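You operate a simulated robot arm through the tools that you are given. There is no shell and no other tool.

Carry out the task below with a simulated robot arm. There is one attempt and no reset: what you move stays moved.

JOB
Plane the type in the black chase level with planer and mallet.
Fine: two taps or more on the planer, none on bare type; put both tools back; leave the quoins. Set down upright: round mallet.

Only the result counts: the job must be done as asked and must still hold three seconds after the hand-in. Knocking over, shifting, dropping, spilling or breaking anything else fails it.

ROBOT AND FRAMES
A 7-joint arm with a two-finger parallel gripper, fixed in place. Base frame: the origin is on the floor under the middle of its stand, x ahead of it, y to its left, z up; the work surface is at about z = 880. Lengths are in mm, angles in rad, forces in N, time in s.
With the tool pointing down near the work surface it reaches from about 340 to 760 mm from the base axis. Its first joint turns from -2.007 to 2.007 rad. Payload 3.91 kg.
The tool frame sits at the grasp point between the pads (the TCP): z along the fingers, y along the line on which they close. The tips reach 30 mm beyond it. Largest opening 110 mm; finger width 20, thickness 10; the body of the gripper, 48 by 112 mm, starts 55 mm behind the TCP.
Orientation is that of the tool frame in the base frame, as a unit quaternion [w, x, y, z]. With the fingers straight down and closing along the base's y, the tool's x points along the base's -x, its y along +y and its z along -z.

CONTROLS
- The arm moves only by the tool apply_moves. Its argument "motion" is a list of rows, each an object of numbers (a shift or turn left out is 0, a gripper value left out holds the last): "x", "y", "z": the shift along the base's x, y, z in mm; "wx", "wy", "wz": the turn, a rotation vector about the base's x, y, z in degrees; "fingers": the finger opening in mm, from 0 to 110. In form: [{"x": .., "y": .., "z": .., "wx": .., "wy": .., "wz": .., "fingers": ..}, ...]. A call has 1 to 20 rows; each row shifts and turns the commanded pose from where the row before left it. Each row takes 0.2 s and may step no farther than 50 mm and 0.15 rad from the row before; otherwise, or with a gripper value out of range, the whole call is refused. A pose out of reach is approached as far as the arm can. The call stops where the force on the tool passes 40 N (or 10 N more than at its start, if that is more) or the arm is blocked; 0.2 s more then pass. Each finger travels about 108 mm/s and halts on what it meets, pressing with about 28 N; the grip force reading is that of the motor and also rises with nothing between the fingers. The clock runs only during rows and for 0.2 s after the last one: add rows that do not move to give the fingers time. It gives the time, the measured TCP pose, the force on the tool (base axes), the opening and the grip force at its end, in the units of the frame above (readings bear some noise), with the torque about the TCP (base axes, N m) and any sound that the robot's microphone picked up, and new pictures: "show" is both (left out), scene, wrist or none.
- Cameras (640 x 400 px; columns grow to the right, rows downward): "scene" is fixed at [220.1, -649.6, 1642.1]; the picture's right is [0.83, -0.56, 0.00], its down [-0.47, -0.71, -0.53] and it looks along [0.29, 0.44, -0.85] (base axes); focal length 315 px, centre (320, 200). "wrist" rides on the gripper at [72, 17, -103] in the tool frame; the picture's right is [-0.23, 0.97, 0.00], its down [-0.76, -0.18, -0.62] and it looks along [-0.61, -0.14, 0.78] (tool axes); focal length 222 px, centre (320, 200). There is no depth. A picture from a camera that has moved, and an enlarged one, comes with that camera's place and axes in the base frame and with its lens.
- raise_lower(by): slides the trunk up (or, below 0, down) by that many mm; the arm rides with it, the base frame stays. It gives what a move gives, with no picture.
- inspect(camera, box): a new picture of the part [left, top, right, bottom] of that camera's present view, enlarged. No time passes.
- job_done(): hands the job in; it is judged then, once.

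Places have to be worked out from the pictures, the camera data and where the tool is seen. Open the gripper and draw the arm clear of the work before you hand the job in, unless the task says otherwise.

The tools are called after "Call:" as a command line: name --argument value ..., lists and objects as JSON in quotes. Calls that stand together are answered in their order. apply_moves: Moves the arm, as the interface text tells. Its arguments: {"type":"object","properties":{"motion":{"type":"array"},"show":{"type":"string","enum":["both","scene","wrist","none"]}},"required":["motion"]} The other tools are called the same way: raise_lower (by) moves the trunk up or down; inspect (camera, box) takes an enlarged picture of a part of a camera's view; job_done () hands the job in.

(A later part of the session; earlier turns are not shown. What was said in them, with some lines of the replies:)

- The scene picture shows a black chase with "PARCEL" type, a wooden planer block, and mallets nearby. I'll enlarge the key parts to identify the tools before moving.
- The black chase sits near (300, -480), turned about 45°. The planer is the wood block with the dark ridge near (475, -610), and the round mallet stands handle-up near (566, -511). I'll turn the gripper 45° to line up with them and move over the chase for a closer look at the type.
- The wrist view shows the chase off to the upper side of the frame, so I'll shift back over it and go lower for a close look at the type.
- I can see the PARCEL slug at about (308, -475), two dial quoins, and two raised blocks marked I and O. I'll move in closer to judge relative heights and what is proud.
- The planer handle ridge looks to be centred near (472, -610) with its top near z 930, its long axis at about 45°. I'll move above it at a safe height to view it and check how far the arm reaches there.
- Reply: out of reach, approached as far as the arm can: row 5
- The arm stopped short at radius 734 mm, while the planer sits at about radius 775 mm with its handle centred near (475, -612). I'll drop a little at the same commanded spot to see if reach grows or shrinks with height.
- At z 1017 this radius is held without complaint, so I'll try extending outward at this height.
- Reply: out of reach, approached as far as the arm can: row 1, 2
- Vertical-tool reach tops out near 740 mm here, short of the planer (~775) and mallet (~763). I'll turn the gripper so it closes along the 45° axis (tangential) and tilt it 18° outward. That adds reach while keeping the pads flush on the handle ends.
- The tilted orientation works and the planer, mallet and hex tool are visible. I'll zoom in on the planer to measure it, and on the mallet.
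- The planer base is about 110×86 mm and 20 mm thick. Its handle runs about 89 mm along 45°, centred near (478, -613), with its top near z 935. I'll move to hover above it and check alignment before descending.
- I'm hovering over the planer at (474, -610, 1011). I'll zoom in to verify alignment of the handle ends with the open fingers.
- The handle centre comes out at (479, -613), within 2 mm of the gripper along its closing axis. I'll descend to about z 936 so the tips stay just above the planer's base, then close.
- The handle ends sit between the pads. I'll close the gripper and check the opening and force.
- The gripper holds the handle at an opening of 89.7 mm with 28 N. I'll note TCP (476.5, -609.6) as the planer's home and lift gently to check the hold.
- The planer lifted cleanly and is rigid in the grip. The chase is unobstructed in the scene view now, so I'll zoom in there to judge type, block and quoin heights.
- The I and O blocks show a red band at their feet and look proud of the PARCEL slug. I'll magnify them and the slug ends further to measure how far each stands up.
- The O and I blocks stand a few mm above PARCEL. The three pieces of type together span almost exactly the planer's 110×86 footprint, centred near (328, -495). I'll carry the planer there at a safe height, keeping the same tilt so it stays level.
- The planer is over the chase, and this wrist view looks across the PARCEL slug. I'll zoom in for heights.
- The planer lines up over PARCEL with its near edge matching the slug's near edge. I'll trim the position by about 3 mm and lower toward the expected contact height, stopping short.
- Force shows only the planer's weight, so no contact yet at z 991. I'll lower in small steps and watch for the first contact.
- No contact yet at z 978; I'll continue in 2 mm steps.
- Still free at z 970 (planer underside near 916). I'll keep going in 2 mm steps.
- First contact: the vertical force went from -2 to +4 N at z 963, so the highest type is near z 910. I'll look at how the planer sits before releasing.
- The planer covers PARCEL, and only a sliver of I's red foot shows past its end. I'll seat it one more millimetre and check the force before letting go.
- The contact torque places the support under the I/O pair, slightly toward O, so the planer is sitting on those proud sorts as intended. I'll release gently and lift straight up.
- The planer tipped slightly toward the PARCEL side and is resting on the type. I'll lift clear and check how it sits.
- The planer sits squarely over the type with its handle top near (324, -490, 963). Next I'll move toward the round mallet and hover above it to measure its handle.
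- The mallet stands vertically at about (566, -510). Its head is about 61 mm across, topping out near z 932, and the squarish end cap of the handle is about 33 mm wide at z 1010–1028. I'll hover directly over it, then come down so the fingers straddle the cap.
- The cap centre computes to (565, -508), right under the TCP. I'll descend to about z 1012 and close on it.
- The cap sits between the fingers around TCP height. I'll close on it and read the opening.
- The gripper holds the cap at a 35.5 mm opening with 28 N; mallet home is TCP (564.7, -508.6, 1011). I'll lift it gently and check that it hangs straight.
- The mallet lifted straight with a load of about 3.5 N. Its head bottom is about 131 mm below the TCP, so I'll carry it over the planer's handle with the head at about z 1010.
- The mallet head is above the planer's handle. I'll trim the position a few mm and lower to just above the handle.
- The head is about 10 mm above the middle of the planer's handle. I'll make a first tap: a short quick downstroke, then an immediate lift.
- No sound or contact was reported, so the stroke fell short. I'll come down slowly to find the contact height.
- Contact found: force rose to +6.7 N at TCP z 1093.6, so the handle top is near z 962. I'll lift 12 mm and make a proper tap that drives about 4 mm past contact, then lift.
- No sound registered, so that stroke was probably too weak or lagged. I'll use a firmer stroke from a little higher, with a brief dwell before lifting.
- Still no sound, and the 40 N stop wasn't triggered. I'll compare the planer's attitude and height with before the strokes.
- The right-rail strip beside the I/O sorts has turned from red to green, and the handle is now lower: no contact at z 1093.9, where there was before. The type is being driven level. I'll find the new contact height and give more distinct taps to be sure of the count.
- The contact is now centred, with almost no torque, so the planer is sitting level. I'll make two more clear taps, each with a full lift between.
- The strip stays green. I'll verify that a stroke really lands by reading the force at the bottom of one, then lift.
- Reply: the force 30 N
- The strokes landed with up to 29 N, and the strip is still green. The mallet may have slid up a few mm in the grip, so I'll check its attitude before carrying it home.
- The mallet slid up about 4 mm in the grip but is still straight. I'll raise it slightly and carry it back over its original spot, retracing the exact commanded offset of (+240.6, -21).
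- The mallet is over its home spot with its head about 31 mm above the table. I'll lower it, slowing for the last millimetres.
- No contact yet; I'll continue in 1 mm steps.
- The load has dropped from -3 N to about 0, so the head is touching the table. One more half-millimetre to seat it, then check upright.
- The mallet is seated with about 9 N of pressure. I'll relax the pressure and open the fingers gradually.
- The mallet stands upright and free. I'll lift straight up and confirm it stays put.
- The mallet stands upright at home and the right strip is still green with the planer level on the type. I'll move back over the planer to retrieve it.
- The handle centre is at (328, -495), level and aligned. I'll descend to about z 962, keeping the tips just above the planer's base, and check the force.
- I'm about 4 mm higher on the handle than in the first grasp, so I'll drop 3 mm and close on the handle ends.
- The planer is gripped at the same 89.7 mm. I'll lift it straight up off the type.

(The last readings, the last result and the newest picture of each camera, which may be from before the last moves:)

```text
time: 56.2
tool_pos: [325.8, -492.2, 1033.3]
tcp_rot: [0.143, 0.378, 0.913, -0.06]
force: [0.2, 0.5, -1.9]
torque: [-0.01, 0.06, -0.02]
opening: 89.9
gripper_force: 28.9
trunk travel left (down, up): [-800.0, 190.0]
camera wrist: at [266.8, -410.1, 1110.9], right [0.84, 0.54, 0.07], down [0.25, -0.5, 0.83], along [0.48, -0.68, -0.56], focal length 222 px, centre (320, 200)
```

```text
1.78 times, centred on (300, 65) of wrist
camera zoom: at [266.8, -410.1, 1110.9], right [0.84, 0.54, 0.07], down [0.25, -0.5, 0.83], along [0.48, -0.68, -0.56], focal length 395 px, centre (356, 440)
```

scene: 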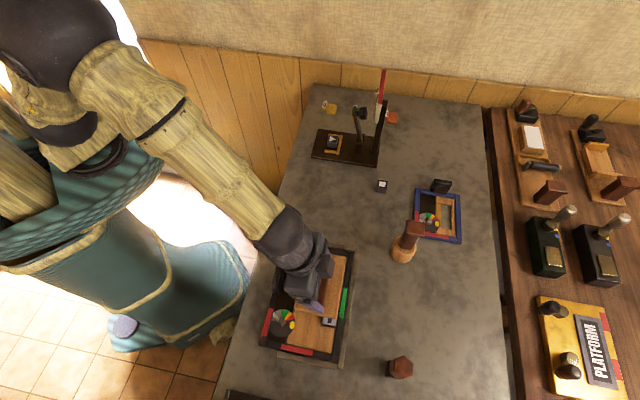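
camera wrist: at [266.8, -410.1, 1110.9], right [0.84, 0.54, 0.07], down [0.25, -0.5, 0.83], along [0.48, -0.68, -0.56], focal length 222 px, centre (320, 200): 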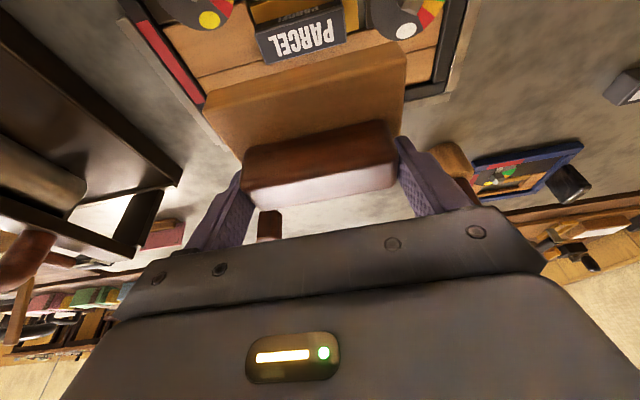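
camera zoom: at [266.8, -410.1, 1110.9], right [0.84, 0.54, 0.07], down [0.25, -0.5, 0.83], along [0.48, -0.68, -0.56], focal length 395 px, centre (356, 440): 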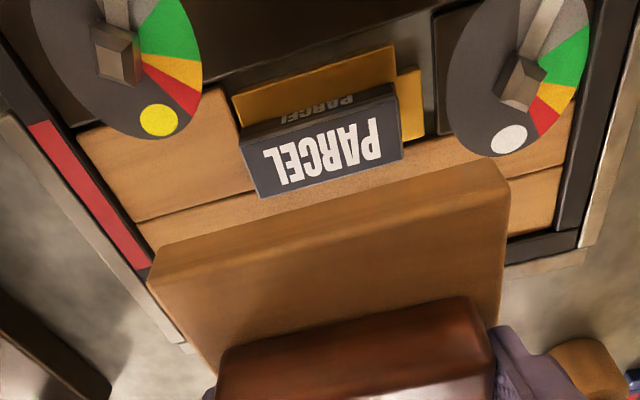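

The type is uncovered and undisturbed, and the planer is level in the grip. I'll carry it back to its original spot, retracing the commanded offset of (+150.9, -117.6).

Call:
apply_moves --motion '[{"x": 25, "y": -19.6}, {"x": 33, "y": -25.7}, {"x": 33, "y": -25.7}, {"x": 33, "y": -25.7}, {"x": 26.9, "y": -20.9}, {"z": 0}, {"z": -30}, {"z": -25}, {"z": -20}, {"z": 0}]' --show "both"

Call:
inspect --camera "scene" --box '[255, 225, 365, 365]'

```text
time: 58.4
tool_pos: [476.6, -609.6, 959.1]
tcp_rot: [0.145, 0.378, 0.913, -0.06]
force: [-0.1, 0.7, -1.8]
torque: [-0.01, -0.01, 0.0]
opening: 89.9
gripper_force: 27.9
trunk travel left (down, up): [-800.0, 190.0]
camera wrist: at [417.5, -527.2, 1034.8], right [0.84, 0.54, 0.07], down [0.25, -0.5, 0.83], along [0.48, -0.68, -0.56], focal length 222 px, centre (320, 200)
```

scene: 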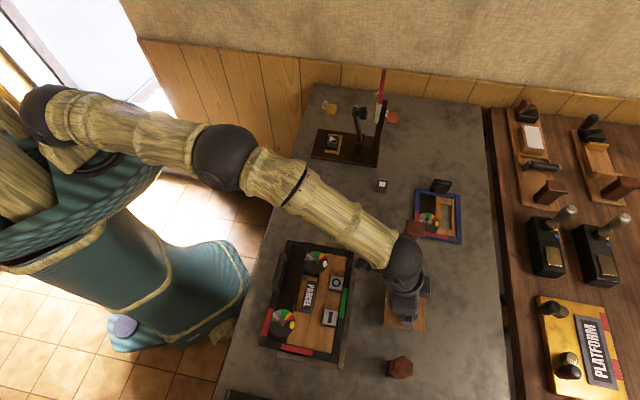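
wrist: 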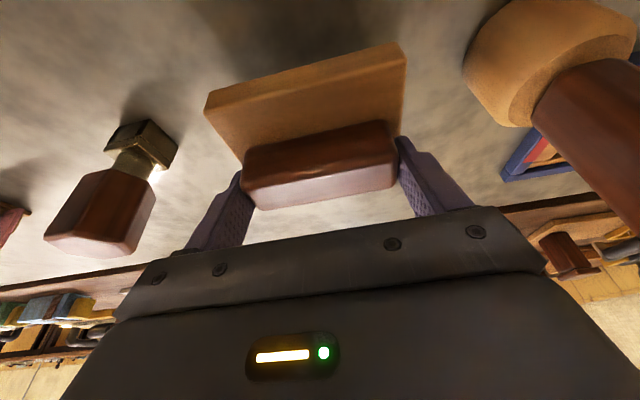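

```text
2.86 times, centred on (310, 295) of scene
camera zoom: at [220.1, -649.6, 1642.1], right [0.83, -0.56, 0.0], down [-0.47, -0.71, -0.53], along [0.29, 0.44, -0.85], focal length 899 px, centre (349, -71)
```

zoom: 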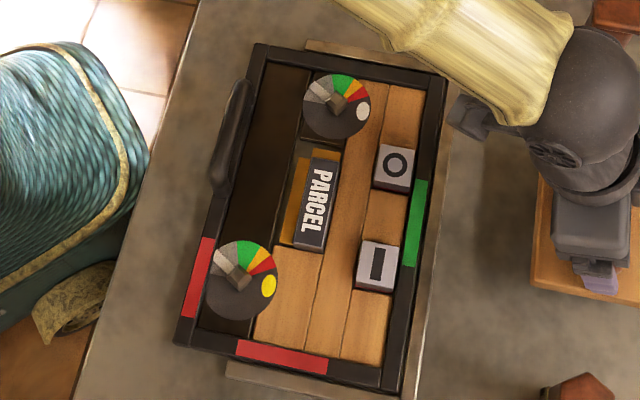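

The red bands at the feet of I and O are gone, so the type is down level and the strip is green. Next I'll lower the planer to the table at its home spot.

Call:
apply_moves --motion '[{"z": -12}, {"z": -6}, {"z": -3}, {"z": 0}]' --show "none"

Call:
apply_moves --motion '[{"z": -1}, {"z": -1}, {"z": 0}]' --show "none"

```text
time: 59.4
tool_pos: [476.7, -609.2, 937.3]
tcp_rot: [0.145, 0.378, 0.913, -0.059]
force: [-0.3, 0.1, -2.5]
torque: [0.01, -0.01, -0.05]
opening: 90.0
gripper_force: 28.0
trunk travel left (down, up): [-800.0, 190.0]
```

```text
time: 60.2
tool_pos: [477.2, -609.4, 934.9]
tcp_rot: [0.145, 0.378, 0.912, -0.06]
force: [0.7, -0.1, -0.4]
torque: [0.0, -0.03, 0.01]
opening: 89.7
gripper_force: 27.9
trunk travel left (down, up): [-800.0, 190.0]
```

The force shows first contact (-0.4 N versus -2.3 N carrying). I'll seat it another 0.7 mm.

Call:
apply_moves --motion '[{"z": -0.7}, {"z": 0}]' --show "wrist"

```text
time: 60.8
tool_pos: [477.7, -608.7, 935.5]
tcp_rot: [0.144, 0.379, 0.912, -0.06]
force: [-0.2, 0.4, -0.6]
torque: [0.01, -0.07, -0.03]
opening: 89.7
gripper_force: 27.5
trunk travel left (down, up): [-800.0, 190.0]
camera wrist: at [417.0, -526.9, 1011.5], right [0.84, 0.54, 0.07], down [0.25, -0.5, 0.83], along [0.48, -0.68, -0.56], focal length 222 px, centre (320, 200)
```

wrist: 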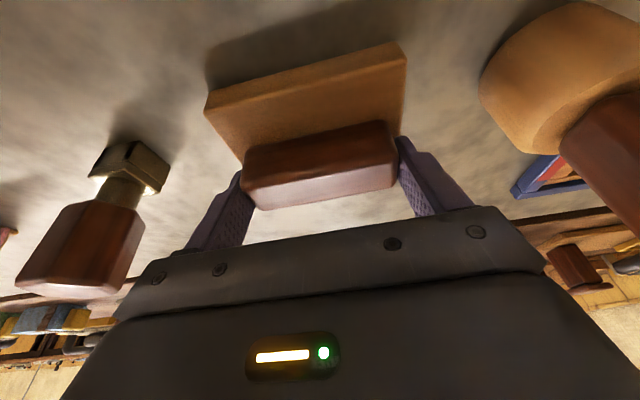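

It's nearly seated. One more small step to confirm firm contact.

Call:
apply_moves --motion '[{"z": -0.8}, {"z": 0}]' --show "none"

```text
time: 61.4
tool_pos: [477.0, -608.8, 936.5]
tcp_rot: [0.145, 0.378, 0.912, -0.06]
force: [-0.3, -0.6, 6.0]
torque: [0.3, 0.13, 0.01]
opening: 89.8
gripper_force: 28.0
trunk travel left (down, up): [-800.0, 190.0]
```

The near edge touches first, meaning the planer is tilted by under a degree in the grip; it will settle flat on release. I'll open slowly.

Call:
apply_moves --motion '[{"z": 0.4}, {"fingers": 93}, {"fingers": 98}, {"fingers": 110}, {"z": 0}]' --show "wrist"

```text
time: 62.6
tool_pos: [477.3, -609.2, 934.8]
tcp_rot: [0.144, 0.378, 0.913, -0.059]
force: [0.5, -0.1, -0.2]
torque: [0.0, -0.05, -0.01]
opening: 109.8
gripper_force: 0.0
trunk travel left (down, up): [-800.0, 190.0]
camera wrist: at [417.1, -527.3, 1010.8], right [0.84, 0.54, 0.07], down [0.25, -0.5, 0.83], along [0.48, -0.68, -0.56], focal length 222 px, centre (320, 200)
```

wrist: 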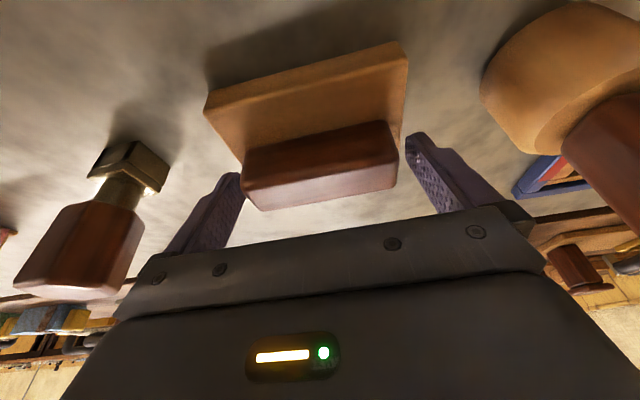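

The planer rests flat at its original spot. I'll lift straight up and view everything.

Call:
apply_moves --motion '[{"z": 15}, {"z": 30}, {"z": 40}, {"z": 40}, {"x": -15, "y": 20, "z": 35}, {"x": -20, "y": 25, "z": 30}, {"x": -20, "y": 30, "z": 30}, {"x": -20, "y": 35, "z": 20}, {"x": -20, "y": 40, "z": 10}, {"x": -10, "y": 45}, {"y": 45}, {"y": 45}, {"z": 0}]' --show "both"

Call:
inspect --camera "scene" --box '[240, 210, 460, 390]'

Call:
inspect --camera "scene" --box '[290, 265, 350, 325]'

```text
time: 65.4
tool_pos: [372.2, -324.0, 1183.4]
tcp_rot: [0.144, 0.378, 0.912, -0.06]
force: [0.4, -0.4, -0.2]
torque: [0.01, -0.02, 0.0]
opening: 110.2
gripper_force: 0.0
trunk travel left (down, up): [-800.0, 190.0]
camera wrist: at [313.0, -242.8, 1259.7], right [0.84, 0.53, 0.07], down [0.25, -0.5, 0.83], along [0.48, -0.68, -0.56], focal length 222 px, centre (320, 200)
```

scene: 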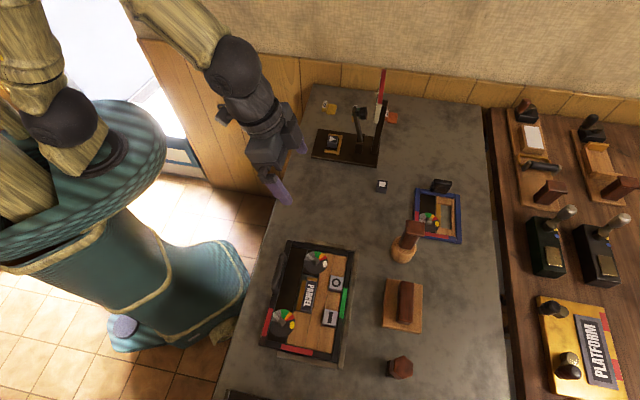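
wrist: 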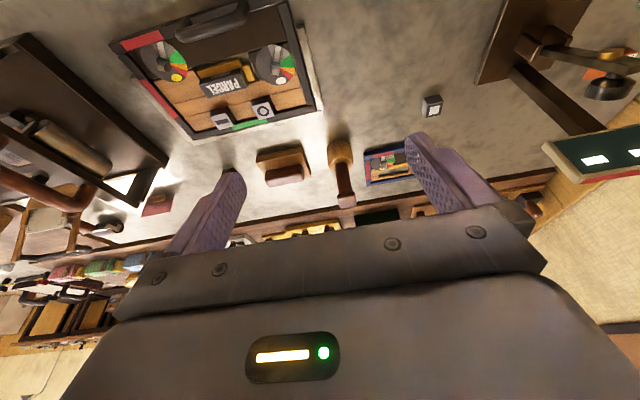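

```text
2.22 times, centred on (350, 300) of scene
camera zoom: at [220.1, -649.6, 1642.1], right [0.83, -0.56, 0.0], down [-0.47, -0.71, -0.53], along [0.29, 0.44, -0.85], focal length 699 px, centre (253, -22)
```

zoom: 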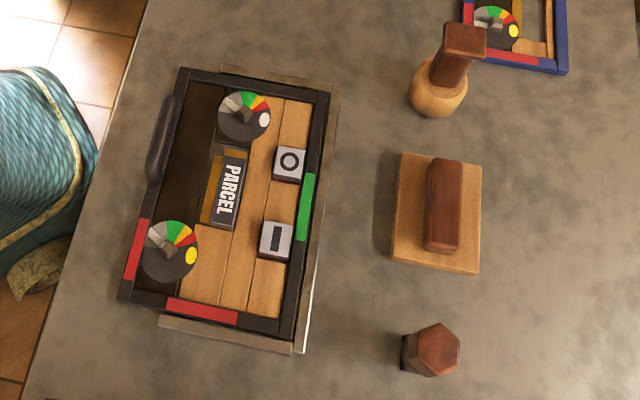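

```text
6.67 times, centred on (320, 295) of scene
camera zoom: at [220.1, -649.6, 1642.1], right [0.83, -0.56, 0.0], down [-0.47, -0.71, -0.53], along [0.29, 0.44, -0.85], focal length 2098 px, centre (320, -433)
```

zoom: 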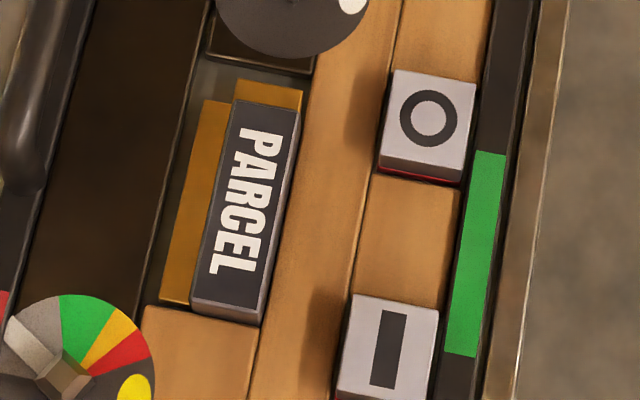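

Both tools are back, the mallet is upright, and the quoin dials look unchanged. I'll take one close look at O and I to confirm both are level before handing in.

Call:
inspect --camera "scene" --box '[322, 268, 346, 298]'

Call:
inspect --camera "scene" --box '[318, 304, 342, 330]'

Call:
inspect --camera "wrist" --box '[110, 0, 330, 140]'

```text
13.33 times, centred on (334, 283) of scene
camera zoom: at [220.1, -649.6, 1642.1], right [0.83, -0.56, 0.0], down [-0.47, -0.71, -0.53], along [0.29, 0.44, -0.85], focal length 4196 px, centre (133, -907)
```

zoom: 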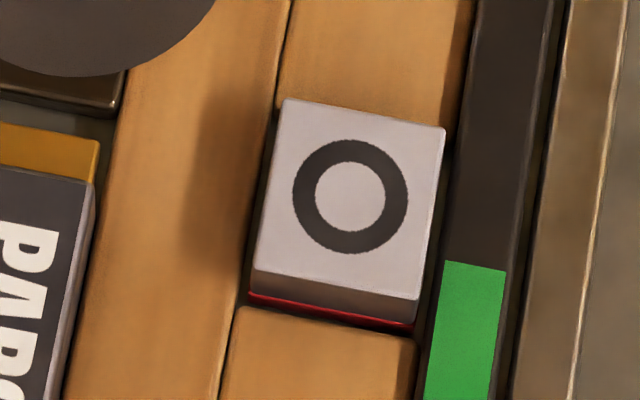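

```text
15.38 times, centred on (330, 317) of scene
camera zoom: at [220.1, -649.6, 1642.1], right [0.83, -0.56, 0.0], down [-0.47, -0.71, -0.53], along [0.29, 0.44, -0.85], focal length 4841 px, centre (166, -1600)
```

zoom: 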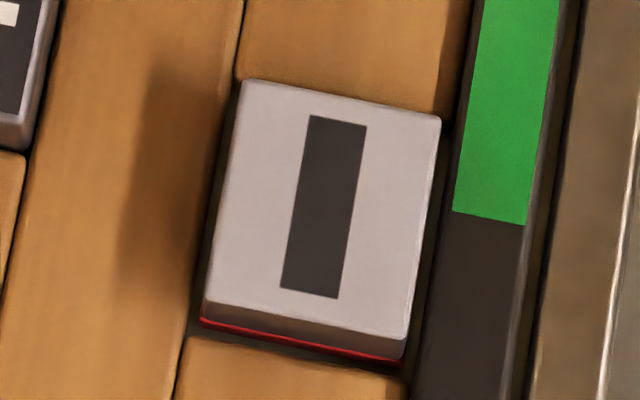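

```text
2.86 times, centred on (220, 70) of wrist
camera zoom: at [313.0, -242.8, 1259.7], right [0.84, 0.53, 0.07], down [0.25, -0.5, 0.83], along [0.48, -0.68, -0.56], focal length 635 px, centre (606, 571)
```

zoom: 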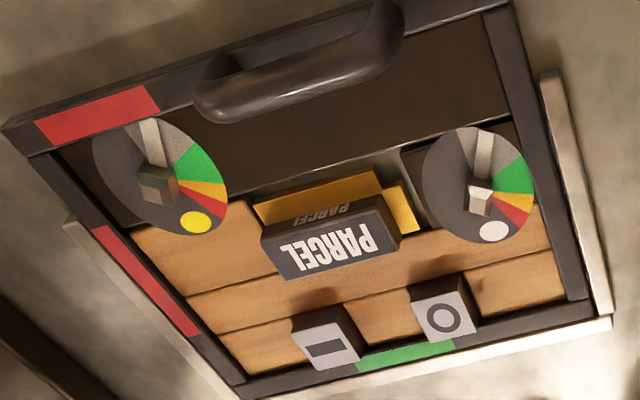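

Both I and O dropped about 6 mm and now stand level with PARCEL, and the strip by them is green. The quoins are untouched, the planer is back in place, the round mallet is upright in its place, and the open gripper is clear of the work. I'm handing in.

Call:
job_done

```text
The job is handed in.
```

The type in the black chase is planed level, and I've handed the job in; the tool gave no verdict.

- **Type:** the I and O sorts stood proud of PARCEL. They went down about 6 mm and now look level with it, and the strip beside them turned from red to green. The chase's other two strips stayed red; I took those to be about the quoins, but that's a guess.
- **Taps:** all contacts were on the planer's handle, none on bare type. Two strokes were confirmed by force readings (about 30 N and 15 N), and an earlier stroke had already driven the type down. The microphone reported no sound from any of them.
- **Planer:** it is back on its spot, about 2–3 mm nearer the robot than it started.
- **Round mallet:** it stands upright where it began. It slid up about 4 mm in the grip while tapping but stayed straight.
- **Quoins:** their dials look unchanged from the start.

Both tools were slightly out of reach with the gripper pointing straight down, so I worked with it tilted 18° outward. The gripper is open and the arm is clear of the work.
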